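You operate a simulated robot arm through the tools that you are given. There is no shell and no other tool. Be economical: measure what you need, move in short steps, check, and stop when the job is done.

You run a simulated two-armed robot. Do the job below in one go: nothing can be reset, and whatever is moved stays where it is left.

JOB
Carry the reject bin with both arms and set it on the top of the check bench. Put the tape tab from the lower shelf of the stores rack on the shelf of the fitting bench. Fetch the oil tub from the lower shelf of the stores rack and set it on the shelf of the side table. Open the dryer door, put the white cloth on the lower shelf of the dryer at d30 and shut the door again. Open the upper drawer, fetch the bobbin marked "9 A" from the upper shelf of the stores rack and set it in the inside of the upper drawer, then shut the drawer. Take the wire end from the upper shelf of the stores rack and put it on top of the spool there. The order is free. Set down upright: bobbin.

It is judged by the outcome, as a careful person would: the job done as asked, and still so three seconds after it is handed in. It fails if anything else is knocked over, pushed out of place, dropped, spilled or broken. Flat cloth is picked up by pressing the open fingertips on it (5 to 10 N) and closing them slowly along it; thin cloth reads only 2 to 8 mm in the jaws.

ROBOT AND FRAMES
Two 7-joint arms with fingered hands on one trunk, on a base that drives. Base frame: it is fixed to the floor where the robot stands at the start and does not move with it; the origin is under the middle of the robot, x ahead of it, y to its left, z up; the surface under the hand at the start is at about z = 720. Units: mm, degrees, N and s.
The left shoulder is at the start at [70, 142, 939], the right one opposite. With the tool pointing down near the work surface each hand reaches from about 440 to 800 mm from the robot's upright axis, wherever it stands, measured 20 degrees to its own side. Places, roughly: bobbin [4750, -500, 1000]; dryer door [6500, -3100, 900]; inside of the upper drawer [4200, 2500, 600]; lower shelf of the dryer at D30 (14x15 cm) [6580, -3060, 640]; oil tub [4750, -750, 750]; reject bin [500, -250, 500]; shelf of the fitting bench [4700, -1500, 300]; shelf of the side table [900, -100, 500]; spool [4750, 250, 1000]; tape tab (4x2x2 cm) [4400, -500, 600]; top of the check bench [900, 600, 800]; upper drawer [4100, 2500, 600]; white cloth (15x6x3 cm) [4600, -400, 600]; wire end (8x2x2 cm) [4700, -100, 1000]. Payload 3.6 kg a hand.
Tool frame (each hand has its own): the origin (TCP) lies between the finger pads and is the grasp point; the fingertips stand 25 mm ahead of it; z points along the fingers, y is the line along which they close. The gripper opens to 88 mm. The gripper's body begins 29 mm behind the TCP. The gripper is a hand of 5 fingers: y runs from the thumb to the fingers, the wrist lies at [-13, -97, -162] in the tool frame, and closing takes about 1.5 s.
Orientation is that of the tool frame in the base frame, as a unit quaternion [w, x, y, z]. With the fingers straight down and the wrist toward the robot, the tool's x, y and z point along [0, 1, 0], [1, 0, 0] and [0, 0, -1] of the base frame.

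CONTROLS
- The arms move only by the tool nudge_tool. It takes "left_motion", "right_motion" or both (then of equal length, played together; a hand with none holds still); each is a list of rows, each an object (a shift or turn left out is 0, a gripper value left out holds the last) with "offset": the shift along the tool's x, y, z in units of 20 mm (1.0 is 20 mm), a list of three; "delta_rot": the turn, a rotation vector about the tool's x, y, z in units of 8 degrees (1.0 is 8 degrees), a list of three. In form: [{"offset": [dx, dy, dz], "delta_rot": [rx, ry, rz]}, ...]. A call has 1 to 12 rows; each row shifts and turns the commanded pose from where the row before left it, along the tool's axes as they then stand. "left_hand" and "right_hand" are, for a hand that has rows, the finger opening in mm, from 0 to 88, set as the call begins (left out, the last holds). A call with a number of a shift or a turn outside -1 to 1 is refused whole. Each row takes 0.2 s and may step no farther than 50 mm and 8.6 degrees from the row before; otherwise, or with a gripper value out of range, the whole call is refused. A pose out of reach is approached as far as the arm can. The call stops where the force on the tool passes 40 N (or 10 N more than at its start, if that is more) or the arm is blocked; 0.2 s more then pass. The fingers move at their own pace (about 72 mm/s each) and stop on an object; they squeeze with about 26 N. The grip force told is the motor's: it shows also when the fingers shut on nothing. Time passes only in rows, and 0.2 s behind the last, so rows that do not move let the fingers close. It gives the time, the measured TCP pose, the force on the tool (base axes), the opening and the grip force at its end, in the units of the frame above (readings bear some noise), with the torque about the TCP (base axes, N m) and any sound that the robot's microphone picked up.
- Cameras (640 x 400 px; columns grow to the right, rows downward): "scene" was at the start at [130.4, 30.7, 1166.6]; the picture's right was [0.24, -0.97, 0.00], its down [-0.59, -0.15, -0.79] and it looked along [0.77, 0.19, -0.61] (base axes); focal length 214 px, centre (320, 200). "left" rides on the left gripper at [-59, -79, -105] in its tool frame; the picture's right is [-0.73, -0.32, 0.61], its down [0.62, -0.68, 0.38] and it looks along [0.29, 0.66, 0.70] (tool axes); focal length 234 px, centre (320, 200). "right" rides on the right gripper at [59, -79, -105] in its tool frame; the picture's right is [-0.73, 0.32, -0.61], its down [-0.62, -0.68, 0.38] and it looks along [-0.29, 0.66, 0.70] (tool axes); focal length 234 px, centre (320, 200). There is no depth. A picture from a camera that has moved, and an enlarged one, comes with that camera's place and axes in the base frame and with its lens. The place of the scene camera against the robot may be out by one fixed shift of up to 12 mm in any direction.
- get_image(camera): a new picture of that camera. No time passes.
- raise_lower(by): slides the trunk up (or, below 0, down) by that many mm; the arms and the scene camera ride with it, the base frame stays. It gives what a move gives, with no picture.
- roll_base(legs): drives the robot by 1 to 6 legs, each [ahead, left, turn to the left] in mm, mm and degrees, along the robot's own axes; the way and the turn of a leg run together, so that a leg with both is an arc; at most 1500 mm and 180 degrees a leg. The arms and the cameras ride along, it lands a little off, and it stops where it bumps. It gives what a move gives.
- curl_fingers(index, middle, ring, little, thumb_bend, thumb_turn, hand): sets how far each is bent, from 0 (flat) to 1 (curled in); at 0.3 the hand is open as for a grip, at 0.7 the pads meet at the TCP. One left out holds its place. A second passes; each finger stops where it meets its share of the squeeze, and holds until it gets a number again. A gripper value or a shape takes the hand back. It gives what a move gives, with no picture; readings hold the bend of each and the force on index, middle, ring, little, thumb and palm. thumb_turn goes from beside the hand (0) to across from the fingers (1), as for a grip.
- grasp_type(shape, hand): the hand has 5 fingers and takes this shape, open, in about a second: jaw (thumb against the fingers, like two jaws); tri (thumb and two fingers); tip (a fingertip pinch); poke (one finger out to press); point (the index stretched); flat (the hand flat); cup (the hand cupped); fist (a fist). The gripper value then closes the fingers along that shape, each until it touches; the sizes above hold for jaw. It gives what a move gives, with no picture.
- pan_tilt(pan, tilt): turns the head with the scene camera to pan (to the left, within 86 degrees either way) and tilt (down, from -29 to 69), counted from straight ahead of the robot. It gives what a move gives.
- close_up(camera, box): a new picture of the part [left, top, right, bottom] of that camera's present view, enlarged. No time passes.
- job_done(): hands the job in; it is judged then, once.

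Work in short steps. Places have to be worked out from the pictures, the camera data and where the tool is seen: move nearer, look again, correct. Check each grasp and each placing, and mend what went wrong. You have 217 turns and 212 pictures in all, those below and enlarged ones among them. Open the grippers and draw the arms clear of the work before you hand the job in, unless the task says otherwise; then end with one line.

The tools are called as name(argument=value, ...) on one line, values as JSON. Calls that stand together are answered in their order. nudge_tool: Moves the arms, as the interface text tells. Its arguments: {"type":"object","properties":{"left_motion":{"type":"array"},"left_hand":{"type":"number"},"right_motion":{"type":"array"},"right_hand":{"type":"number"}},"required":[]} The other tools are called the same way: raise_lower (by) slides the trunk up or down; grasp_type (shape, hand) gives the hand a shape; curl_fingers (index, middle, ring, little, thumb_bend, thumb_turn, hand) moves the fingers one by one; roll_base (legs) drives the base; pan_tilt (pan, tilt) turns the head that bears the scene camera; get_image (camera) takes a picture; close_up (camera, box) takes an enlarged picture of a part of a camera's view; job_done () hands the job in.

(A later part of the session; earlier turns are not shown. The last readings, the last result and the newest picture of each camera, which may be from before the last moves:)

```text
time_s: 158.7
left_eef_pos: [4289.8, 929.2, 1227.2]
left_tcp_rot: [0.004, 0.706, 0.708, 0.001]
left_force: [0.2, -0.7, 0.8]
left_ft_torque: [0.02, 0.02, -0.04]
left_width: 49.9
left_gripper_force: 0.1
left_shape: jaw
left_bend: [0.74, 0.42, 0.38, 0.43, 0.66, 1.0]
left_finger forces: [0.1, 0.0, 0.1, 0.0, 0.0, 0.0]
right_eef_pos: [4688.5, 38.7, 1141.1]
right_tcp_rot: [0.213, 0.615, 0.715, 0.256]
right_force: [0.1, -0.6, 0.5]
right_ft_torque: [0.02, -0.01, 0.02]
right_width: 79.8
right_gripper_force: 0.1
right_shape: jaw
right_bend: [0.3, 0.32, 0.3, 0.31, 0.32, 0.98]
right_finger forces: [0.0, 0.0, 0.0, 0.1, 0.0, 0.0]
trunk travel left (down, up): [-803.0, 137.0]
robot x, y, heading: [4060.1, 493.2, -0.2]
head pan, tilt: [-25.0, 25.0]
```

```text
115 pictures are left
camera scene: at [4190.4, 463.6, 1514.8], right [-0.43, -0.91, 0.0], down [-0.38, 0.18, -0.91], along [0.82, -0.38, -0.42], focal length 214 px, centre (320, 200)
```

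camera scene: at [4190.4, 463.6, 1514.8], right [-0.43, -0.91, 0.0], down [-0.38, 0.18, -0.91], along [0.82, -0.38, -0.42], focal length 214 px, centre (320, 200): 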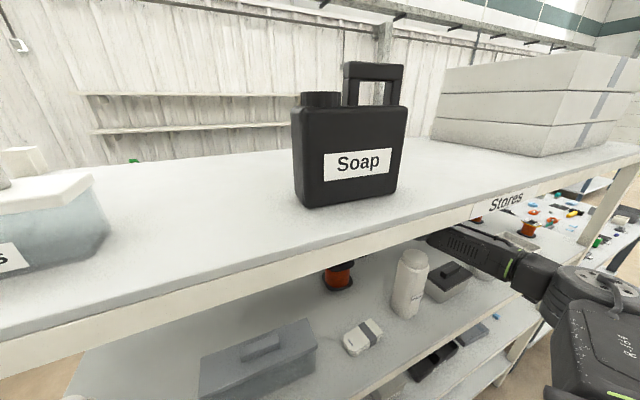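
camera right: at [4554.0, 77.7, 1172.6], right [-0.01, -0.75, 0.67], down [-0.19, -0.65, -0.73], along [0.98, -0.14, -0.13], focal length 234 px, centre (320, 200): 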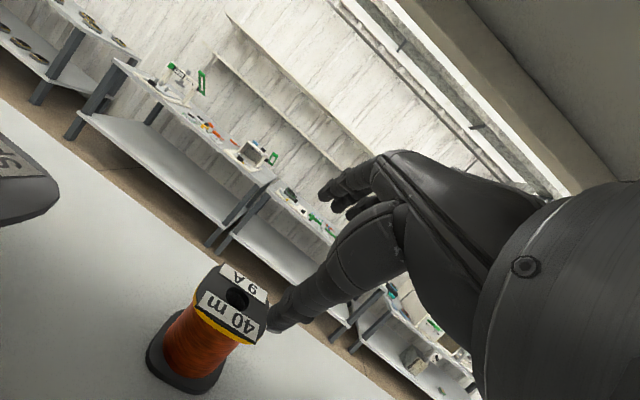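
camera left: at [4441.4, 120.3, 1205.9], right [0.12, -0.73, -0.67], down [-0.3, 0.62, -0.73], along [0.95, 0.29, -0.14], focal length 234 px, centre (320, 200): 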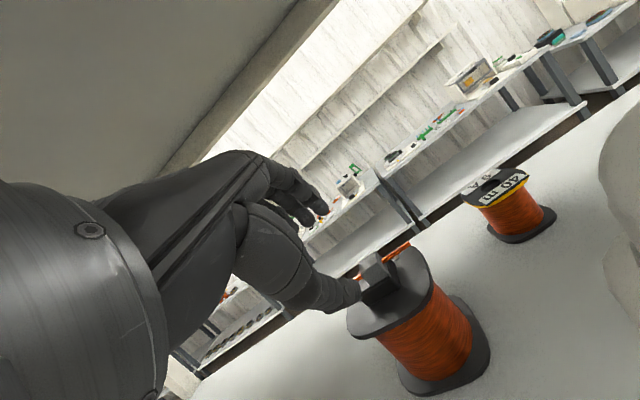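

The bobbin stands at ≈(4697,50), top ≈1064. I align the open hand and start descending in stages, untilting as height allows (the beam limits the forearm).

nudge_tool(right_motion=[{"offset": [0.5, 0, 0]}, {}], right_hand=86)

raise_lower(by=-38)

nudge_tool(right_motion=[{"delta_rot": [0.8, 0, 0]}, {"delta_rot": [0.8, 0, 0]}, {}])

get_image(camera="right")

get_image(camera="scene")

```text
time_s: 159.3
left_eef_pos: [4289.0, 928.4, 1226.8]
left_tcp_rot: [0.003, 0.706, 0.708, 0.001]
left_force: [0.7, -0.3, 0.5]
left_ft_torque: [0.01, 0.01, 0.0]
left_width: 49.6
left_gripper_force: 0.1
left_shape: jaw
left_bend: [0.74, 0.42, 0.38, 0.43, 0.66, 1.0]
left_finger forces: [0.0, 0.0, 0.0, 0.0, 0.0, 0.0]
right_eef_pos: [4685.6, 50.1, 1141.2]
right_tcp_rot: [0.214, 0.614, 0.715, 0.256]
right_force: [0.5, 0.4, 0.3]
right_ft_torque: [0.0, 0.0, 0.06]
right_width: 85.5
right_gripper_force: 0.1
right_shape: jaw
right_bend: [0.31, 0.31, 0.3, 0.3, 0.31, 0.98]
right_finger forces: [0.0, 0.1, 0.0, 0.0, 0.0, 0.0]
trunk travel left (down, up): [-803.0, 137.0]
robot x, y, heading: [4060.0, 492.5, -0.2]
head pan, tilt: [-25.0, 25.0]
```

```text
time_s: 160.1
left_eef_pos: [4288.7, 929.6, 1189.7]
left_tcp_rot: [0.003, 0.706, 0.708, 0.001]
left_force: [-0.8, 0.7, 0.4]
left_ft_torque: [0.05, 0.02, 0.01]
left_width: 49.4
left_gripper_force: 0.2
left_shape: jaw
left_bend: [0.74, 0.42, 0.38, 0.43, 0.66, 1.0]
left_finger forces: [0.0, 0.0, 0.1, 0.1, 0.0, 0.0]
right_eef_pos: [4687.2, 50.4, 1103.3]
right_tcp_rot: [0.213, 0.614, 0.715, 0.257]
right_force: [0.0, 0.2, -0.1]
right_ft_torque: [0.01, -0.02, 0.03]
right_width: 85.5
right_gripper_force: 0.0
right_shape: jaw
right_bend: [0.31, 0.31, 0.3, 0.3, 0.31, 0.98]
right_finger forces: [0.0, 0.1, 0.0, 0.1, 0.1, 0.0]
trunk travel left (down, up): [-765.0, 175.0]
robot x, y, heading: [4059.2, 498.9, -0.4]
head pan, tilt: [-25.0, 25.0]
```

```text
time_s: 160.9
left_eef_pos: [4288.8, 929.5, 1189.4]
left_tcp_rot: [0.003, 0.706, 0.708, 0.0]
left_force: [0.8, 0.6, 0.4]
left_ft_torque: [0.01, 0.0, 0.01]
left_width: 49.6
left_gripper_force: 0.0
left_shape: jaw
left_bend: [0.74, 0.42, 0.38, 0.43, 0.66, 1.0]
left_finger forces: [0.1, 0.0, 0.0, 0.0, 0.0, 0.0]
right_eef_pos: [4686.8, 49.5, 1102.6]
right_tcp_rot: [0.143, 0.634, 0.74, 0.174]
right_force: [-0.6, -0.7, -0.4]
right_ft_torque: [0.02, 0.0, -0.02]
right_width: 85.6
right_gripper_force: 0.0
right_shape: jaw
right_bend: [0.31, 0.3, 0.3, 0.3, 0.31, 0.98]
right_finger forces: [0.0, 0.0, 0.1, 0.0, 0.1, 0.0]
trunk travel left (down, up): [-765.0, 175.0]
robot x, y, heading: [4059.2, 492.6, -0.0]
head pan, tilt: [-25.0, 25.0]
```

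```text
114 pictures are left
camera right: at [4562.5, 89.6, 1162.6], right [0.14, -0.72, 0.68], down [-0.34, -0.68, -0.65], along [0.93, -0.14, -0.34], focal length 234 px, centre (320, 200)
```

right: 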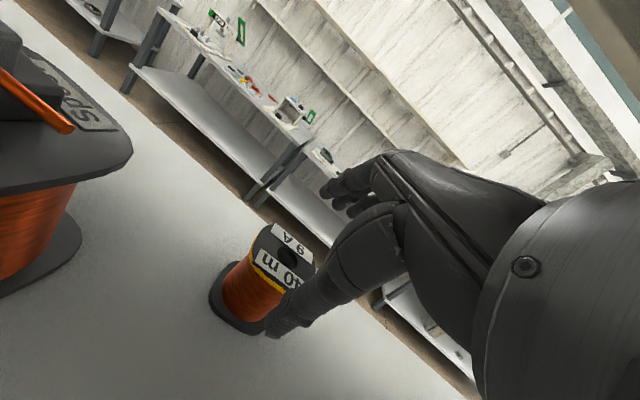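

```text
113 pictures are left
camera scene: at [4190.7, 465.1, 1476.8], right [-0.43, -0.91, 0.0], down [-0.38, 0.18, -0.91], along [0.82, -0.39, -0.42], focal length 214 px, centre (320, 200)
```

scene: 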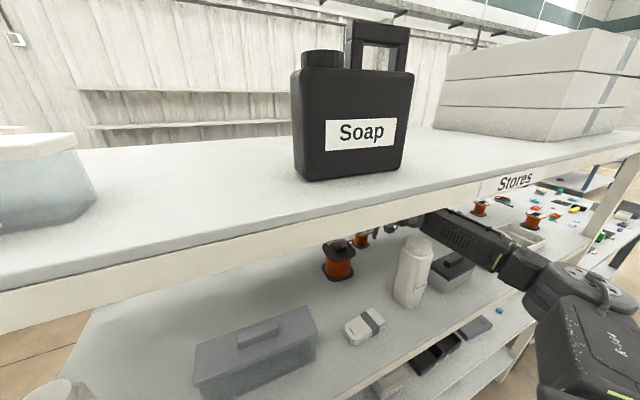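

On track. Lower 27 mm, untilt further, adjust 6 mm ahead, and check.

raise_lower(by=-27)

nudge_tool(right_motion=[{"delta_rot": [0.7, 0, 0], "offset": [0, 0.25, 0.1]}, {"delta_rot": [0.7, 0, 0]}, {}])

raise_lower(by=-20)

get_image(camera="right")

```text
time_s: 161.6
left_eef_pos: [4288.8, 929.8, 1162.2]
left_tcp_rot: [0.003, 0.705, 0.709, 0.001]
left_force: [0.4, 0.1, 0.4]
left_ft_torque: [0.02, 0.03, 0.03]
left_width: 49.9
left_gripper_force: 0.0
left_shape: jaw
left_bend: [0.74, 0.42, 0.38, 0.43, 0.66, 1.0]
left_finger forces: [0.1, 0.0, 0.0, 0.1, 0.0, 0.0]
right_eef_pos: [4685.3, 49.7, 1076.0]
right_tcp_rot: [0.142, 0.634, 0.739, 0.175]
right_force: [0.0, 1.0, 0.3]
right_ft_torque: [-0.01, 0.0, 0.0]
right_width: 85.4
right_gripper_force: 0.1
right_shape: jaw
right_bend: [0.31, 0.3, 0.3, 0.3, 0.31, 0.98]
right_finger forces: [0.0, 0.0, 0.1, 0.1, 0.0, 0.1]
trunk travel left (down, up): [-738.0, 202.0]
robot x, y, heading: [4062.0, 494.1, -0.1]
head pan, tilt: [-25.0, 25.0]
```

```text
time_s: 162.4
left_eef_pos: [4288.3, 929.5, 1161.8]
left_tcp_rot: [0.003, 0.706, 0.708, 0.0]
left_force: [-0.6, -0.7, 0.0]
left_ft_torque: [0.0, 0.03, 0.0]
left_width: 49.8
left_gripper_force: 0.1
left_shape: jaw
left_bend: [0.74, 0.42, 0.38, 0.43, 0.66, 1.0]
left_finger forces: [0.1, 0.0, 0.0, 0.0, 0.0, 0.0]
right_eef_pos: [4692.8, 50.0, 1078.7]
right_tcp_rot: [0.082, 0.646, 0.752, 0.101]
right_force: [-0.5, 0.4, -0.1]
right_ft_torque: [-0.01, 0.0, 0.02]
right_width: 85.8
right_gripper_force: 0.1
right_shape: jaw
right_bend: [0.31, 0.3, 0.3, 0.3, 0.31, 0.98]
right_finger forces: [0.0, 0.1, 0.0, 0.1, 0.0, 0.0]
trunk travel left (down, up): [-738.0, 202.0]
robot x, y, heading: [4057.6, 494.3, -0.3]
head pan, tilt: [-25.0, 25.0]
```

```text
time_s: 163.1
left_eef_pos: [4290.1, 927.9, 1141.4]
left_tcp_rot: [0.004, 0.706, 0.708, 0.0]
left_force: [-0.2, -0.4, 0.5]
left_ft_torque: [0.02, -0.02, 0.0]
left_width: 49.7
left_gripper_force: 0.0
left_shape: jaw
left_bend: [0.74, 0.42, 0.38, 0.43, 0.66, 1.0]
left_finger forces: [0.0, 0.1, 0.1, 0.0, 0.0, 0.0]
right_eef_pos: [4691.6, 50.6, 1056.5]
right_tcp_rot: [0.08, 0.645, 0.753, 0.102]
right_force: [1.3, -0.3, 1.6]
right_ft_torque: [0.0, -0.08, 0.01]
right_width: 86.3
right_gripper_force: 0.0
right_shape: jaw
right_bend: [0.29, 0.3, 0.3, 0.3, 0.31, 0.98]
right_finger forces: [2.1, 0.0, 0.0, 0.0, 0.1, 0.0]
trunk travel left (down, up): [-718.0, 222.0]
robot x, y, heading: [4065.0, 498.0, -0.5]
head pan, tilt: [-25.0, 25.0]
```

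```text
112 pictures are left
camera right: at [4581.7, 92.6, 1137.9], right [0.27, -0.7, 0.66], down [-0.46, -0.7, -0.55], along [0.85, -0.16, -0.51], focal length 234 px, centre (320, 200)
```

right: 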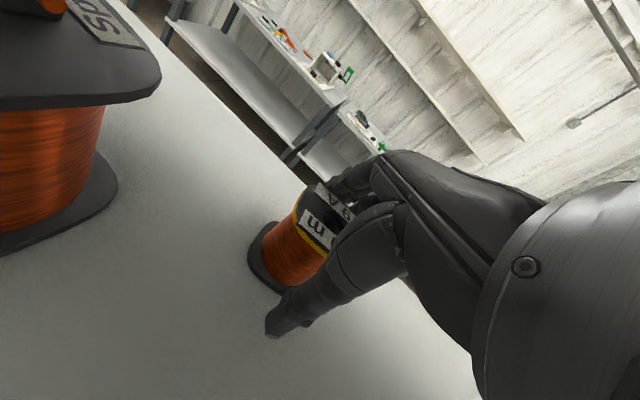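

The index finger touches the far flange rim (2 N). I rise 6 mm, go 9 mm ahead, then descend to TCP ≈1038.

nudge_tool(right_motion=[{"offset": [0, 0, -0.3]}, {"offset": [0, 0.45, 0]}, {"offset": [0, 0, 0.4]}, {"offset": [0, 0, 0.4]}, {"offset": [0, 0, 0.4]}])

get_image(camera="right")

```text
time_s: 164.3
left_eef_pos: [4290.6, 930.5, 1141.1]
left_tcp_rot: [0.004, 0.706, 0.708, 0.0]
left_force: [0.3, 0.3, 0.2]
left_ft_torque: [-0.01, -0.02, -0.02]
left_width: 49.5
left_gripper_force: 0.1
left_shape: jaw
left_bend: [0.74, 0.42, 0.38, 0.43, 0.66, 1.0]
left_finger forces: [0.0, 0.0, 0.1, 0.0, 0.1, 0.0]
right_eef_pos: [4706.0, 52.1, 1042.2]
right_tcp_rot: [0.081, 0.645, 0.753, 0.102]
right_force: [-0.3, 0.3, -0.4]
right_ft_torque: [0.01, -0.01, 0.0]
right_width: 86.1
right_gripper_force: 0.0
right_shape: jaw
right_bend: [0.31, 0.3, 0.3, 0.3, 0.31, 0.98]
right_finger forces: [0.3, 0.0, 0.0, 0.1, 0.0, 0.0]
trunk travel left (down, up): [-718.0, 222.0]
robot x, y, heading: [4061.0, 494.8, -0.2]
head pan, tilt: [-25.0, 25.0]
```

```text
111 pictures are left
camera right: at [4595.6, 94.6, 1122.4], right [0.27, -0.7, 0.66], down [-0.46, -0.7, -0.55], along [0.85, -0.16, -0.51], focal length 234 px, centre (320, 200)
```

right: 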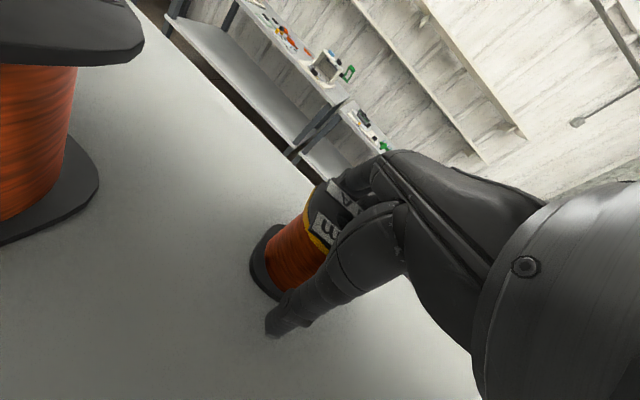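

Straddled with tips at core height. I close the hand.

nudge_tool(right_motion=[{}, {}, {}, {}, {}, {}, {}, {}], right_hand=0)

get_image(camera="right")

```text
time_s: 166.1
left_eef_pos: [4288.4, 931.0, 1142.2]
left_tcp_rot: [0.004, 0.706, 0.709, 0.0]
left_force: [-0.4, 0.4, 0.7]
left_ft_torque: [0.03, 0.01, -0.01]
left_width: 49.8
left_gripper_force: 0.0
left_shape: jaw
left_bend: [0.74, 0.42, 0.38, 0.43, 0.66, 1.0]
left_finger forces: [0.1, 0.0, 0.1, 0.0, 0.1, 0.1]
right_eef_pos: [4705.1, 53.0, 1043.4]
right_tcp_rot: [0.08, 0.645, 0.753, 0.102]
right_force: [-1.5, 0.5, 4.6]
right_ft_torque: [-0.03, 0.24, -0.02]
right_width: 37.5
right_gripper_force: 25.5
right_shape: jaw
right_bend: [0.76, 0.54, 0.53, 0.5, 0.69, 1.0]
right_finger forces: [14.5, 8.4, 0.1, 0.0, 23.2, 0.0]
trunk travel left (down, up): [-718.0, 222.0]
robot x, y, heading: [4063.7, 497.2, -0.4]
head pan, tilt: [-25.0, 25.0]
```

```text
110 pictures are left
camera right: at [4594.1, 95.0, 1123.6], right [0.27, -0.7, 0.66], down [-0.46, -0.7, -0.55], along [0.85, -0.16, -0.51], focal length 234 px, centre (320, 200)
```

right: 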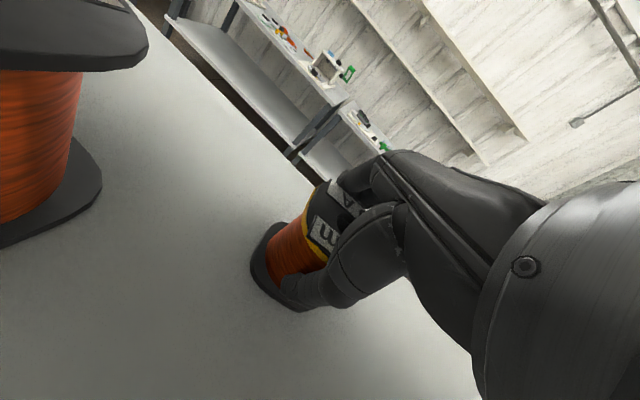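

Held (37.5 mm, the core). I lift 30 mm, tilt forward to lower the forearm, then raise further.

raise_lower(by=30)

nudge_tool(right_motion=[{"delta_rot": [-0.9, 0, 0]}, {"delta_rot": [-0.9, 0, 0]}, {"delta_rot": [-0.9, 0, 0]}, {}])

raise_lower(by=75)

get_image(camera="right")

get_image(camera="scene")

```text
time_s: 166.8
left_eef_pos: [4289.6, 929.2, 1172.2]
left_tcp_rot: [0.003, 0.705, 0.709, 0.001]
left_force: [-0.6, -0.1, -0.7]
left_ft_torque: [-0.03, -0.02, -0.01]
left_width: 49.8
left_gripper_force: 0.1
left_shape: jaw
left_bend: [0.74, 0.42, 0.38, 0.43, 0.66, 1.0]
left_finger forces: [0.0, 0.0, 0.0, 0.0, 0.0, 0.0]
right_eef_pos: [4705.7, 52.9, 1071.3]
right_tcp_rot: [0.08, 0.645, 0.753, 0.102]
right_force: [0.3, -0.6, -1.9]
right_ft_torque: [-0.01, -0.01, -0.03]
right_width: 36.4
right_gripper_force: 26.0
right_shape: jaw
right_bend: [0.76, 0.54, 0.53, 0.5, 0.69, 1.0]
right_finger forces: [12.6, 9.0, 0.1, 0.0, 21.0, 0.0]
trunk travel left (down, up): [-748.0, 192.0]
robot x, y, heading: [4056.0, 495.3, -0.1]
head pan, tilt: [-25.0, 25.0]
```

```text
time_s: 167.8
left_eef_pos: [4289.0, 929.8, 1171.8]
left_tcp_rot: [0.003, 0.706, 0.708, 0.001]
left_force: [0.6, 0.8, -0.3]
left_ft_torque: [0.0, -0.03, -0.02]
left_width: 49.9
left_gripper_force: 0.0
left_shape: jaw
left_bend: [0.74, 0.42, 0.38, 0.43, 0.66, 1.0]
left_finger forces: [0.0, 0.0, 0.1, 0.0, 0.0, 0.1]
right_eef_pos: [4706.1, 54.2, 1071.1]
right_tcp_rot: [0.2, 0.619, 0.72, 0.241]
right_force: [-0.2, 0.4, -2.0]
right_ft_torque: [-0.03, 0.01, 0.06]
right_width: 36.0
right_gripper_force: 26.0
right_shape: jaw
right_bend: [0.76, 0.54, 0.53, 0.5, 0.69, 1.0]
right_finger forces: [11.6, 8.9, 0.0, 0.1, 21.4, 0.1]
trunk travel left (down, up): [-748.0, 192.0]
robot x, y, heading: [4059.4, 493.4, -0.1]
head pan, tilt: [-25.0, 25.0]
```

```text
time_s: 169.0
left_eef_pos: [4288.7, 929.4, 1247.8]
left_tcp_rot: [0.004, 0.706, 0.709, 0.001]
left_force: [0.3, 0.1, 0.2]
left_ft_torque: [-0.02, -0.04, 0.01]
left_width: 49.6
left_gripper_force: 0.0
left_shape: jaw
left_bend: [0.74, 0.42, 0.38, 0.43, 0.66, 1.0]
left_finger forces: [0.0, 0.0, 0.0, 0.0, 0.1, 0.1]
right_eef_pos: [4706.9, 53.6, 1146.3]
right_tcp_rot: [0.2, 0.619, 0.721, 0.241]
right_force: [-0.7, -0.5, -3.1]
right_ft_torque: [0.02, 0.02, 0.01]
right_width: 36.0
right_gripper_force: 25.8
right_shape: jaw
right_bend: [0.76, 0.54, 0.53, 0.5, 0.69, 1.0]
right_finger forces: [11.4, 9.0, 0.0, 0.0, 21.3, 0.0]
trunk travel left (down, up): [-823.0, 117.0]
robot x, y, heading: [4061.6, 495.3, -0.1]
head pan, tilt: [-25.0, 25.0]
```

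```text
109 pictures are left
camera right: at [4573.4, 91.4, 1183.1], right [0.01, -0.74, 0.67], down [-0.22, -0.66, -0.72], along [0.98, -0.14, -0.17], focal length 234 px, centre (320, 200)
```

right: 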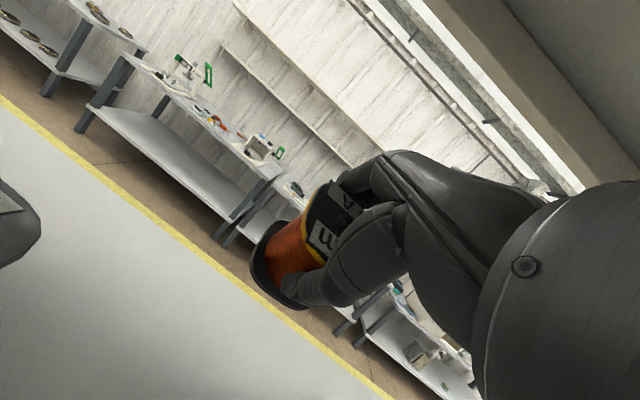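

```text
108 pictures are left
camera scene: at [4191.6, 464.9, 1534.7], right [-0.43, -0.91, 0.0], down [-0.38, 0.18, -0.91], along [0.82, -0.39, -0.42], focal length 214 px, centre (320, 200)
```

scene: 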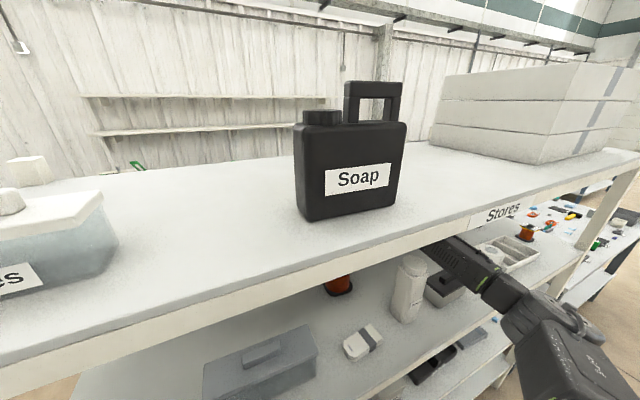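

The bobbin is up and steady. I leave by the way I came: right 65 mm, then straight back.

roll_base(legs=[[0, -65, 0], [-620, 0, 0]])

pan_tilt(pan=75, tilt=25)

get_image(camera="scene")

```text
time_s: 173.0
left_eef_pos: [3676.3, 868.1, 1246.1]
left_tcp_rot: [0.003, 0.706, 0.708, 0.0]
left_force: [-0.4, 0.1, 0.2]
left_ft_torque: [0.0, 0.03, -0.01]
left_width: 49.6
left_gripper_force: 0.1
left_shape: jaw
left_bend: [0.74, 0.42, 0.38, 0.43, 0.66, 1.0]
left_finger forces: [0.1, 0.0, 0.0, 0.0, 0.0, 0.0]
right_eef_pos: [4093.0, -10.5, 1144.6]
right_tcp_rot: [0.199, 0.62, 0.72, 0.24]
right_force: [-0.6, 0.6, -2.8]
right_ft_torque: [-0.01, -0.02, -0.01]
right_width: 35.9
right_gripper_force: 25.8
right_shape: jaw
right_bend: [0.76, 0.54, 0.53, 0.5, 0.69, 1.0]
right_finger forces: [11.3, 9.1, 0.0, 0.0, 21.2, 0.0]
trunk travel left (down, up): [-823.0, 117.0]
robot x, y, heading: [3446.4, 434.4, -0.2]
head pan, tilt: [-25.0, 25.0]
```

```text
time_s: 174.8
left_eef_pos: [3675.1, 866.6, 1247.4]
left_tcp_rot: [0.003, 0.706, 0.708, 0.001]
left_force: [-0.3, 0.7, 0.0]
left_ft_torque: [0.02, -0.02, -0.02]
left_width: 49.6
left_gripper_force: 0.1
left_shape: jaw
left_bend: [0.74, 0.42, 0.38, 0.43, 0.66, 1.0]
left_finger forces: [0.1, 0.1, 0.0, 0.1, 0.0, 0.1]
right_eef_pos: [4092.5, -9.1, 1146.3]
right_tcp_rot: [0.199, 0.618, 0.721, 0.242]
right_force: [-0.6, 0.2, -2.3]
right_ft_torque: [-0.01, 0.06, -0.03]
right_width: 36.1
right_gripper_force: 25.2
right_shape: jaw
right_bend: [0.76, 0.54, 0.53, 0.5, 0.69, 1.0]
right_finger forces: [11.4, 9.0, 0.1, 0.0, 21.4, 0.1]
trunk travel left (down, up): [-823.0, 117.0]
robot x, y, heading: [3451.9, 431.3, -0.3]
head pan, tilt: [75.0, 25.0]
```

```text
107 pictures are left
camera scene: at [3517.9, 531.1, 1534.8], right [0.96, -0.26, 0.0], down [-0.11, -0.41, -0.91], along [0.24, 0.87, -0.42], focal length 214 px, centre (320, 200)
```

scene: 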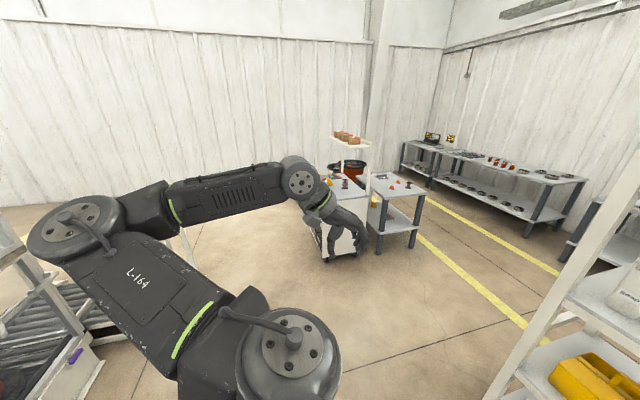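

The drawer cabinet is behind the left hand in this view. I strafe left 900 mm and look again with the left hand lowered in the frame.

roll_base(legs=[[0, 900, 0]])

pan_tilt(pan=50, tilt=35)

get_image(camera="scene")

```text
time_s: 179.5
left_eef_pos: [3655.8, 1772.4, 1247.8]
left_tcp_rot: [0.003, 0.697, 0.717, 0.001]
left_force: [-0.7, 0.0, 0.4]
left_ft_torque: [0.03, 0.02, -0.01]
left_width: 49.6
left_gripper_force: 0.0
left_shape: jaw
left_bend: [0.74, 0.42, 0.38, 0.43, 0.66, 1.0]
left_finger forces: [0.1, 0.0, 0.0, 0.0, 0.0, 0.0]
right_eef_pos: [4094.1, 905.7, 1145.8]
right_tcp_rot: [0.197, 0.61, 0.728, 0.244]
right_force: [-0.2, -0.1, -1.3]
right_ft_torque: [-0.03, 0.01, 0.01]
right_width: 35.9
right_gripper_force: 25.5
right_shape: jaw
right_bend: [0.76, 0.54, 0.53, 0.5, 0.69, 1.0]
right_finger forces: [11.4, 9.1, 0.0, 0.0, 21.2, 0.0]
trunk travel left (down, up): [-823.0, 117.0]
robot x, y, heading: [3435.1, 1331.4, 1.2]
head pan, tilt: [75.0, 25.0]
```

```text
time_s: 180.4
left_eef_pos: [3656.4, 1772.8, 1247.3]
left_tcp_rot: [0.003, 0.697, 0.717, 0.001]
left_force: [0.4, 0.1, -0.1]
left_ft_torque: [0.0, -0.02, 0.01]
left_width: 49.5
left_gripper_force: 0.0
left_shape: jaw
left_bend: [0.74, 0.42, 0.38, 0.43, 0.66, 1.0]
left_finger forces: [0.0, 0.1, 0.0, 0.0, 0.0, 0.0]
right_eef_pos: [4094.0, 905.5, 1146.1]
right_tcp_rot: [0.196, 0.61, 0.728, 0.243]
right_force: [-0.7, -0.7, -2.7]
right_ft_torque: [0.0, 0.0, 0.02]
right_width: 35.9
right_gripper_force: 26.3
right_shape: jaw
right_bend: [0.76, 0.54, 0.53, 0.5, 0.69, 1.0]
right_finger forces: [11.4, 9.2, 0.0, 0.1, 21.3, 0.0]
trunk travel left (down, up): [-823.0, 117.0]
robot x, y, heading: [3439.7, 1331.6, 1.1]
head pan, tilt: [50.0, 35.0]
```

```text
106 pictures are left
camera scene: at [3540.4, 1412.1, 1519.0], right [0.78, -0.63, 0.0], down [-0.36, -0.45, -0.82], along [0.51, 0.64, -0.57], focal length 214 px, centre (320, 200)
```

scene: 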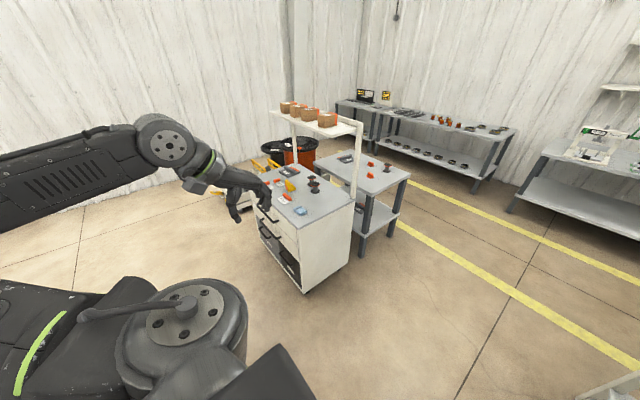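

The cabinet's drawer front faces −x. I zoom in on it.

close_up(camera="scene", box=[230, 150, 370, 300])

```text
2.67 times, centred on (300, 225) of scene
camera zoom: at [3540.4, 1412.1, 1519.0], right [0.78, -0.63, 0.0], down [-0.36, -0.45, -0.82], along [0.51, 0.64, -0.57], focal length 572 px, centre (373, 133)
```

zoom: 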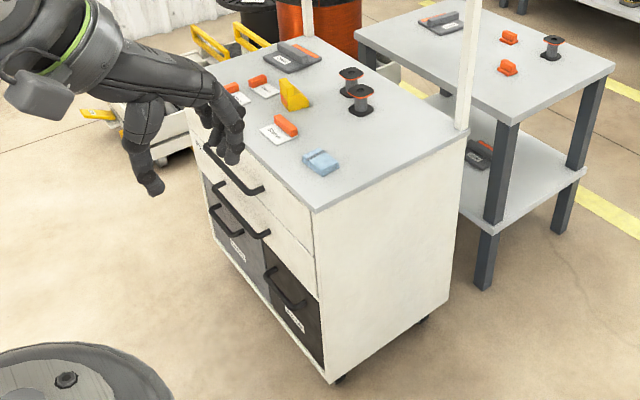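

Cabinet front is at x≈3980, y≈2190–2740, top z≈695; the upper drawer's bar handle is at about (3945,2450,660). I drive in front of it, lower the trunk, and bring the left hand forward.

roll_base(legs=[[-230, 0, -1.1], [0, 960, 0]])

raise_lower(by=-400)

pan_tilt(pan=15, tilt=35)

get_image(camera="scene")

```text
time_s: 186.9
left_eef_pos: [3429.5, 2749.7, 1246.5]
left_tcp_rot: [0.003, 0.703, 0.711, 0.002]
left_force: [-0.7, 0.7, 0.5]
left_ft_torque: [-0.01, -0.03, 0.0]
left_width: 50.0
left_gripper_force: 0.1
left_shape: jaw
left_bend: [0.74, 0.42, 0.38, 0.43, 0.66, 1.0]
left_finger forces: [0.0, 0.1, 0.1, 0.0, 0.1, 0.0]
right_eef_pos: [3853.3, 1873.6, 1146.1]
right_tcp_rot: [0.197, 0.617, 0.723, 0.241]
right_force: [-0.6, -0.4, -2.3]
right_ft_torque: [0.01, 0.02, 0.0]
right_width: 36.1
right_gripper_force: 26.4
right_shape: jaw
right_bend: [0.76, 0.54, 0.53, 0.5, 0.69, 1.0]
right_finger forces: [11.3, 9.1, 0.1, 0.0, 21.4, 0.0]
trunk travel left (down, up): [-823.0, 117.0]
robot x, y, heading: [3202.2, 2313.0, 0.3]
head pan, tilt: [50.0, 35.0]
```

```text
time_s: 190.7
left_eef_pos: [3429.8, 2747.7, 847.4]
left_tcp_rot: [0.004, 0.704, 0.711, 0.001]
left_force: [0.3, 0.4, -0.4]
left_ft_torque: [0.0, 0.02, -0.02]
left_width: 49.8
left_gripper_force: 0.1
left_shape: jaw
left_bend: [0.74, 0.42, 0.38, 0.43, 0.66, 1.0]
left_finger forces: [0.0, 0.0, 0.0, 0.0, 0.1, 0.0]
right_eef_pos: [3852.1, 1873.8, 747.3]
right_tcp_rot: [0.199, 0.617, 0.722, 0.241]
right_force: [-0.2, 1.4, -2.8]
right_ft_torque: [0.02, 0.0, 0.01]
right_width: 35.9
right_gripper_force: 26.4
right_shape: jaw
right_bend: [0.76, 0.54, 0.53, 0.5, 0.69, 1.0]
right_finger forces: [11.3, 9.2, 0.1, 0.0, 21.3, 0.1]
trunk travel left (down, up): [-423.0, 517.0]
robot x, y, heading: [3202.3, 2313.4, 0.2]
head pan, tilt: [50.0, 35.0]
```

```text
time_s: 191.7
left_eef_pos: [3428.7, 2748.7, 847.3]
left_tcp_rot: [0.002, 0.703, 0.711, 0.001]
left_force: [-0.2, 0.3, 0.9]
left_ft_torque: [-0.02, 0.01, -0.02]
left_width: 49.7
left_gripper_force: 0.0
left_shape: jaw
left_bend: [0.74, 0.42, 0.38, 0.43, 0.66, 1.0]
left_finger forces: [0.1, 0.0, 0.0, 0.0, 0.1, 0.0]
right_eef_pos: [3853.3, 1874.8, 744.8]
right_tcp_rot: [0.198, 0.617, 0.722, 0.241]
right_force: [0.8, 0.5, -2.6]
right_ft_torque: [0.02, 0.0, 0.02]
right_width: 36.0
right_gripper_force: 26.2
right_shape: jaw
right_bend: [0.76, 0.54, 0.53, 0.5, 0.69, 1.0]
right_finger forces: [11.3, 9.1, 0.0, 0.0, 21.2, 0.0]
trunk travel left (down, up): [-423.0, 517.0]
robot x, y, heading: [3204.4, 2315.5, -0.1]
head pan, tilt: [15.0, 35.0]
```

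```text
104 pictures are left
camera scene: at [3336.3, 2345.4, 1119.0], right [0.26, -0.96, 0.0], down [-0.55, -0.15, -0.82], along [0.79, 0.22, -0.57], focal length 214 px, centre (320, 200)
```

scene: 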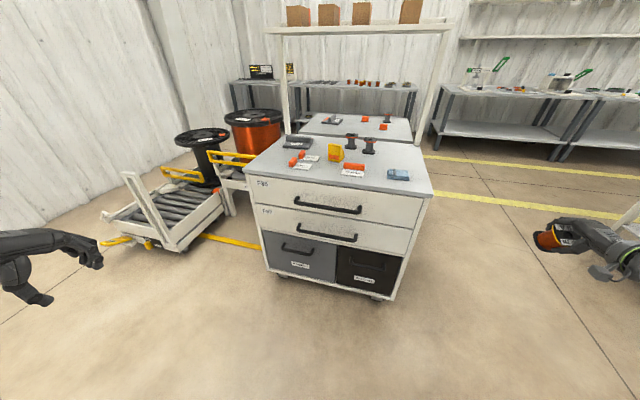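

Now triangulated: cabinet top z≈735, front from (3982,2151) to (3933,2796) (yaw ≈4°), the upper handle spans y≈2370–2600 at about x 3922, z 671. I bring the left hand forward and tilt it toward horizontal.

nudge_tool(left_motion=[{"offset": [-0.8, 0.95, 0.6]}, {"offset": [-0.8, 0.95, 0.6]}, {"offset": [-0.8, 0.95, 0.6]}, {"offset": [-0.8, 0.95, 0.6]}, {"offset": [-0.8, 0.95, 0.6]}, {"offset": [-0.8, 0.95, 0.6]}, {"offset": [-0.8, 0.95, 0.6]}, {"offset": [-0.8, 0.95, 0.6]}, {"offset": [-0.8, 0.95, 0.6]}, {"offset": [-0.8, 0.95, 0.6]}, {"offset": [-0.8, 0.95, 0.6]}, {"offset": [-0.8, 0.95, 0.6]}], left_hand=60)

nudge_tool(left_motion=[{"offset": [-0.8, 0.95, 0]}, {"offset": [-0.8, 0.95, 0]}, {"offset": [-0.8, 0.95, 0]}, {"offset": [-0.8, 0.95, 0]}, {"delta_rot": [-1, 0, 0]}, {"delta_rot": [-1, 0, 0]}, {"delta_rot": [-1, 0, 0]}, {"delta_rot": [-1, 0, 0]}, {"delta_rot": [-1, 0, 0]}, {"delta_rot": [-1, 0, 0]}, {"delta_rot": [-1, 0, 0]}, {}])

get_image(camera="left")

get_image(camera="scene")

```text
time_s: 194.3
left_eef_pos: [3666.7, 2567.4, 707.5]
left_tcp_rot: [0.003, 0.704, 0.711, 0.001]
left_force: [-0.5, -0.2, 0.2]
left_ft_torque: [0.0, 0.02, -0.03]
left_width: 59.7
left_gripper_force: 0.0
left_shape: jaw
left_bend: [0.28, 0.38, 0.34, 0.35, 0.6, 1.0]
left_finger forces: [0.0, 0.0, 0.1, 0.0, 0.1, 0.0]
left hand out of reach, approached as far as the arm can: row 4, 5
right_eef_pos: [3852.7, 1875.2, 744.2]
right_tcp_rot: [0.198, 0.617, 0.723, 0.242]
right_force: [0.6, -0.8, -2.9]
right_ft_torque: [0.0, 0.0, 0.01]
right_width: 35.9
right_gripper_force: 26.2
right_shape: jaw
right_bend: [0.76, 0.54, 0.53, 0.5, 0.69, 1.0]
right_finger forces: [11.2, 9.3, 0.1, 0.0, 21.4, 0.1]
trunk travel left (down, up): [-423.0, 517.0]
robot x, y, heading: [3205.1, 2312.6, 0.4]
head pan, tilt: [15.0, 35.0]
```

```text
time_s: 196.9
left_eef_pos: [3744.5, 2504.0, 709.0]
left_tcp_rot: [0.333, 0.619, 0.628, 0.334]
left_force: [0.4, 0.3, 0.4]
left_ft_torque: [0.0, -0.02, -0.01]
left_width: 59.8
left_gripper_force: 0.1
left_shape: jaw
left_bend: [0.28, 0.38, 0.34, 0.35, 0.59, 1.0]
left_finger forces: [0.1, 0.0, 0.0, 0.0, 0.0, 0.0]
right_eef_pos: [3852.5, 1875.0, 745.4]
right_tcp_rot: [0.198, 0.616, 0.723, 0.241]
right_force: [0.3, -0.3, -1.8]
right_ft_torque: [0.01, -0.01, -0.01]
right_width: 35.7
right_gripper_force: 25.8
right_shape: jaw
right_bend: [0.76, 0.54, 0.53, 0.5, 0.69, 1.0]
right_finger forces: [11.3, 9.5, 0.0, 0.1, 21.3, 0.0]
trunk travel left (down, up): [-423.0, 517.0]
robot x, y, heading: [3202.3, 2310.7, 0.2]
head pan, tilt: [15.0, 35.0]
```

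```text
103 pictures are left
camera left: at [3613.5, 2441.9, 700.4], right [0.33, -0.72, -0.6], down [-0.07, 0.62, -0.78], along [0.94, 0.3, 0.16], focal length 234 px, centre (320, 200)
```

left: 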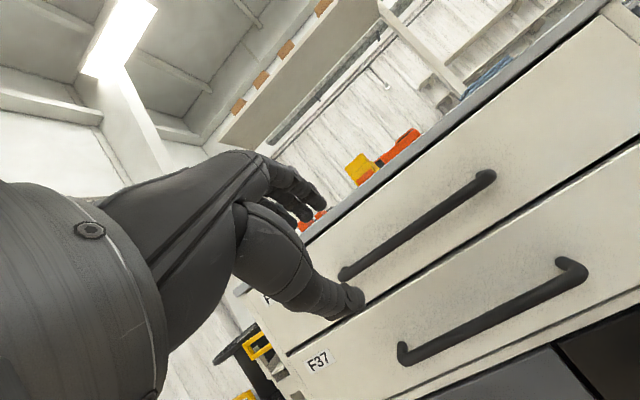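

```text
102 pictures are left
camera scene: at [3336.4, 2345.3, 1119.0], right [0.26, -0.96, 0.0], down [-0.55, -0.15, -0.82], along [0.79, 0.22, -0.57], focal length 214 px, centre (320, 200)
```

scene: 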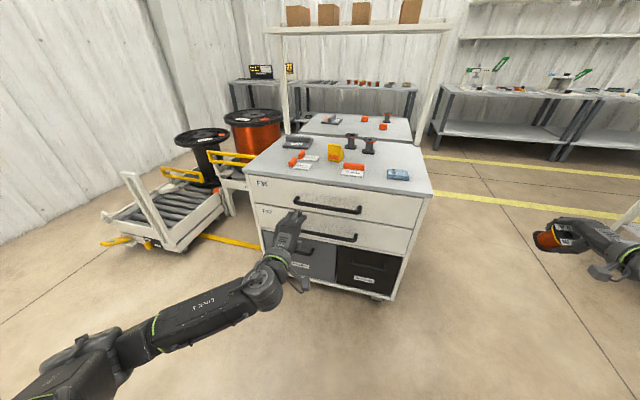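

The wrist camera puts the upper handle bar at about x 3930–3945, z≈649. I lower 60 mm and drive 150 mm forward.

raise_lower(by=-58)

roll_base(legs=[[145, -20, 0]])

get_image(camera="left")

```text
time_s: 197.9
left_eef_pos: [3743.7, 2503.8, 649.8]
left_tcp_rot: [0.333, 0.619, 0.627, 0.334]
left_force: [-0.5, 1.0, 0.2]
left_ft_torque: [-0.01, 0.04, -0.04]
left_width: 59.7
left_gripper_force: 0.2
left_shape: jaw
left_bend: [0.28, 0.38, 0.34, 0.35, 0.59, 1.0]
left_finger forces: [0.0, 0.0, 0.0, 0.0, 0.0, 0.1]
right_eef_pos: [3851.4, 1875.8, 687.5]
right_tcp_rot: [0.198, 0.617, 0.722, 0.242]
right_force: [-0.3, 0.1, -2.5]
right_ft_torque: [0.0, 0.01, -0.02]
right_width: 35.7
right_gripper_force: 26.4
right_shape: jaw
right_bend: [0.76, 0.54, 0.53, 0.5, 0.69, 1.0]
right_finger forces: [11.3, 9.4, 0.1, 0.1, 21.4, 0.0]
trunk travel left (down, up): [-365.0, 575.0]
robot x, y, heading: [3206.8, 2313.0, 0.0]
head pan, tilt: [15.0, 35.0]
```

```text
time_s: 199.2
left_eef_pos: [3887.8, 2485.2, 649.9]
left_tcp_rot: [0.332, 0.619, 0.628, 0.334]
left_force: [-0.2, -0.1, 0.6]
left_ft_torque: [0.02, 0.05, -0.03]
left_width: 59.7
left_gripper_force: 0.0
left_shape: jaw
left_bend: [0.28, 0.38, 0.34, 0.35, 0.59, 1.0]
left_finger forces: [0.0, 0.0, 0.0, 0.1, 0.0, 0.0]
right_eef_pos: [3997.3, 1858.5, 686.8]
right_tcp_rot: [0.198, 0.616, 0.723, 0.241]
right_force: [0.3, 0.4, -3.7]
right_ft_torque: [0.03, 0.01, 0.02]
right_width: 35.7
right_gripper_force: 25.3
right_shape: jaw
right_bend: [0.76, 0.54, 0.53, 0.5, 0.69, 1.0]
right_finger forces: [11.2, 9.4, 0.1, 0.1, 21.5, 0.0]
trunk travel left (down, up): [-365.0, 575.0]
robot x, y, heading: [3347.6, 2296.0, 0.5]
head pan, tilt: [15.0, 35.0]
```

```text
101 pictures are left
camera left: at [3757.7, 2423.8, 642.3], right [0.34, -0.72, -0.6], down [-0.07, 0.62, -0.78], along [0.94, 0.3, 0.16], focal length 234 px, centre (320, 200)
```

left: 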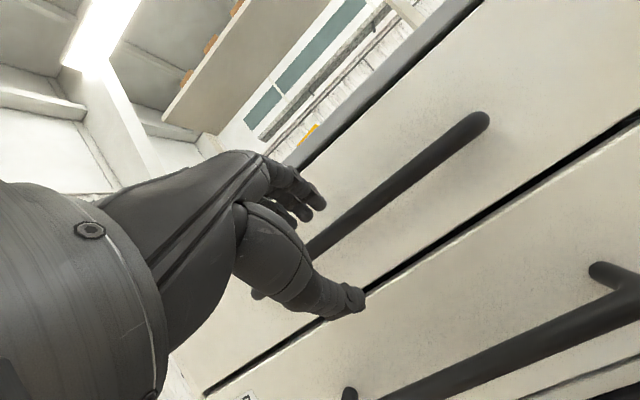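

The bar lies between fingers and thumb, about 25 mm ahead of the TCP. I go 20 mm forward and close.

roll_base(legs=[[20, 0, 0]])

nudge_tool(left_motion=[{}, {}, {}, {}, {}, {}, {}, {}], left_hand=0)

get_image(camera="left")

```text
time_s: 200.0
left_eef_pos: [3907.8, 2485.6, 649.0]
left_tcp_rot: [0.332, 0.619, 0.629, 0.334]
left_force: [-0.2, 0.2, 0.2]
left_ft_torque: [0.0, -0.01, -0.05]
left_width: 59.8
left_gripper_force: 0.1
left_shape: jaw
left_bend: [0.28, 0.38, 0.34, 0.35, 0.59, 1.0]
left_finger forces: [0.1, 0.1, 0.1, 0.0, 0.1, 0.0]
right_eef_pos: [4018.8, 1857.6, 686.8]
right_tcp_rot: [0.197, 0.615, 0.724, 0.243]
right_force: [0.0, 0.6, -2.4]
right_ft_torque: [0.03, 0.04, -0.01]
right_width: 35.6
right_gripper_force: 26.2
right_shape: jaw
right_bend: [0.76, 0.54, 0.53, 0.5, 0.69, 1.0]
right_finger forces: [11.3, 9.4, 0.1, 0.1, 21.4, 0.0]
trunk travel left (down, up): [-365.0, 575.0]
robot x, y, heading: [3366.7, 2295.2, 0.3]
head pan, tilt: [15.0, 35.0]
```

```text
time_s: 201.8
left_eef_pos: [3906.5, 2485.6, 649.9]
left_tcp_rot: [0.332, 0.619, 0.628, 0.334]
left_force: [-0.4, 1.5, 0.1]
left_ft_torque: [-0.02, -0.02, 0.02]
left_width: 0.2
left_gripper_force: 26.0
left_shape: jaw
left_bend: [0.7, 0.7, 0.7, 0.7, 0.39, 1.0]
left_finger forces: [0.0, 0.0, 0.0, 0.0, 0.0, 0.0]
right_eef_pos: [4019.1, 1856.8, 688.5]
right_tcp_rot: [0.198, 0.616, 0.724, 0.242]
right_force: [-0.1, -0.4, -2.0]
right_ft_torque: [0.03, 0.02, -0.01]
right_width: 35.7
right_gripper_force: 25.9
right_shape: jaw
right_bend: [0.76, 0.54, 0.53, 0.5, 0.69, 1.0]
right_finger forces: [11.2, 9.4, 0.0, 0.1, 21.4, 0.1]
trunk travel left (down, up): [-365.0, 575.0]
robot x, y, heading: [3369.2, 2295.0, 0.5]
head pan, tilt: [15.0, 35.0]
```

```text
100 pictures are left
camera left: at [3777.4, 2424.0, 642.6], right [0.34, -0.72, -0.6], down [-0.07, 0.62, -0.78], along [0.94, 0.3, 0.16], focal length 234 px, centre (320, 200)
```

left: 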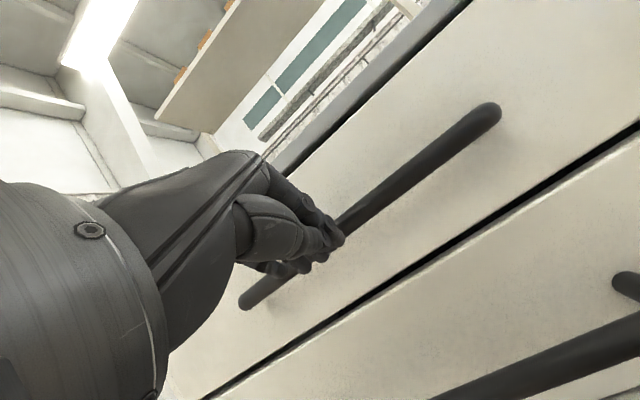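

The fingers closed just short of the bar; re-triangulation puts the bar at x≈3938. I reopen to 42 mm, advance 24 mm and close again.

nudge_tool(left_motion=[{}, {}, {}, {}], left_hand=46)

roll_base(legs=[[24, 0, 0]])

nudge_tool(left_motion=[{}, {}, {}, {}, {}, {}, {}], left_hand=0)

get_image(camera="left")

```text
time_s: 202.8
left_eef_pos: [3906.9, 2486.1, 650.7]
left_tcp_rot: [0.332, 0.619, 0.628, 0.335]
left_force: [0.6, -0.2, -0.5]
left_ft_torque: [-0.01, 0.02, 0.02]
left_width: 45.7
left_gripper_force: 0.0
left_shape: jaw
left_bend: [0.74, 0.44, 0.4, 0.42, 0.68, 1.0]
left_finger forces: [0.1, 0.0, 0.0, 0.0, 0.1, 0.0]
right_eef_pos: [4017.6, 1857.8, 687.4]
right_tcp_rot: [0.198, 0.615, 0.724, 0.242]
right_force: [-0.5, 0.0, -1.9]
right_ft_torque: [-0.01, 0.04, -0.02]
right_width: 35.9
right_gripper_force: 25.7
right_shape: jaw
right_bend: [0.76, 0.54, 0.53, 0.5, 0.69, 1.0]
right_finger forces: [11.1, 9.4, 0.0, 0.0, 21.4, 0.0]
trunk travel left (down, up): [-365.0, 575.0]
robot x, y, heading: [3368.7, 2291.9, 0.3]
head pan, tilt: [15.0, 35.0]
```

```text
time_s: 203.6
left_eef_pos: [3932.1, 2485.8, 648.9]
left_tcp_rot: [0.332, 0.619, 0.629, 0.334]
left_force: [-0.6, -0.4, -0.9]
left_ft_torque: [0.0, 0.0, -0.01]
left_width: 46.0
left_gripper_force: 0.0
left_shape: jaw
left_bend: [0.74, 0.44, 0.4, 0.42, 0.68, 1.0]
left_finger forces: [0.0, 0.0, 0.0, 0.1, 0.0, 0.1]
right_eef_pos: [4042.8, 1857.6, 687.0]
right_tcp_rot: [0.197, 0.616, 0.724, 0.241]
right_force: [0.2, 0.5, -3.1]
right_ft_torque: [0.01, 0.01, -0.01]
right_width: 35.5
right_gripper_force: 26.1
right_shape: jaw
right_bend: [0.76, 0.54, 0.53, 0.5, 0.69, 1.0]
right_finger forces: [11.2, 9.4, 0.0, 0.1, 21.4, 0.0]
trunk travel left (down, up): [-365.0, 575.0]
robot x, y, heading: [3394.8, 2293.2, 0.5]
head pan, tilt: [15.0, 35.0]
```

```text
time_s: 205.2
left_eef_pos: [3932.0, 2486.7, 649.5]
left_tcp_rot: [0.333, 0.619, 0.628, 0.334]
left_force: [1.9, 0.2, -2.5]
left_ft_torque: [0.19, 0.01, 0.02]
left_width: 10.4
left_gripper_force: 26.3
left_shape: jaw
left_bend: [0.73, 0.58, 0.55, 0.71, 0.72, 1.0]
left_finger forces: [11.5, 6.1, 3.0, 3.0, 23.3, 0.1]
right_eef_pos: [4042.6, 1857.8, 686.8]
right_tcp_rot: [0.198, 0.615, 0.724, 0.242]
right_force: [0.3, 0.5, -1.9]
right_ft_torque: [0.03, 0.03, 0.0]
right_width: 35.7
right_gripper_force: 25.7
right_shape: jaw
right_bend: [0.76, 0.54, 0.53, 0.5, 0.69, 1.0]
right_finger forces: [11.2, 9.5, 0.0, 0.0, 21.5, 0.0]
trunk travel left (down, up): [-365.0, 575.0]
robot x, y, heading: [3392.5, 2294.7, 0.4]
head pan, tilt: [15.0, 35.0]
```

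```text
99 pictures are left
camera left: at [3801.8, 2424.3, 642.4], right [0.34, -0.72, -0.6], down [-0.07, 0.62, -0.78], along [0.94, 0.3, 0.16], focal length 234 px, centre (320, 200)
```

left: 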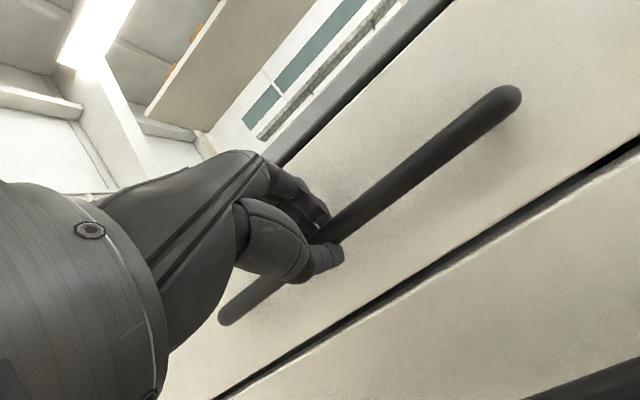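

The bar is gripped (10 mm, all fingers loaded). I pull back 250 mm along the cabinet's normal.

roll_base(legs=[[-120, -8, 0], [-120, -8, 0]])

get_image(camera="scene")

```text
time_s: 207.3
left_eef_pos: [3692.1, 2469.1, 649.2]
left_tcp_rot: [0.334, 0.62, 0.628, 0.332]
left_force: [0.4, 19.4, -8.7]
left_ft_torque: [0.06, 0.1, 0.29]
left_width: 8.9
left_gripper_force: 25.5
left_shape: jaw
left_bend: [0.74, 0.62, 0.6, 0.59, 0.69, 1.0]
left_finger forces: [9.7, 3.8, 2.6, 2.4, 22.8, 0.1]
right_eef_pos: [3800.5, 1840.1, 687.4]
right_tcp_rot: [0.199, 0.617, 0.723, 0.239]
right_force: [0.8, -0.4, -2.7]
right_ft_torque: [0.02, 0.02, -0.01]
right_width: 35.7
right_gripper_force: 25.3
right_shape: jaw
right_bend: [0.76, 0.54, 0.53, 0.5, 0.7, 1.0]
right_finger forces: [11.2, 9.5, 0.0, 0.1, 21.5, 0.1]
trunk travel left (down, up): [-365.0, 575.0]
robot x, y, heading: [3149.7, 2275.7, 0.2]
head pan, tilt: [15.0, 35.0]
```

```text
98 pictures are left
camera scene: at [3285.0, 2312.0, 1060.7], right [0.26, -0.96, 0.0], down [-0.55, -0.15, -0.82], along [0.79, 0.21, -0.58], focal length 214 px, centre (320, 200)
```

scene: 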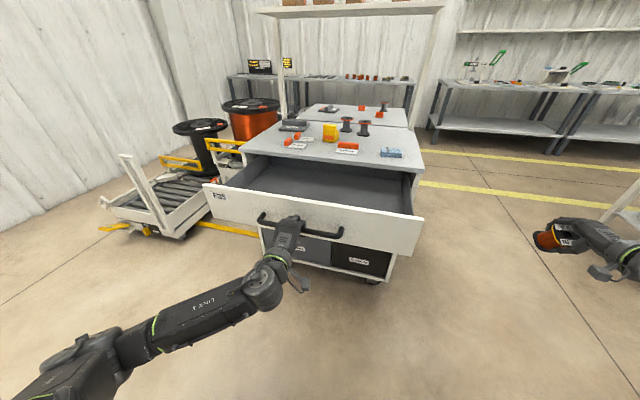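

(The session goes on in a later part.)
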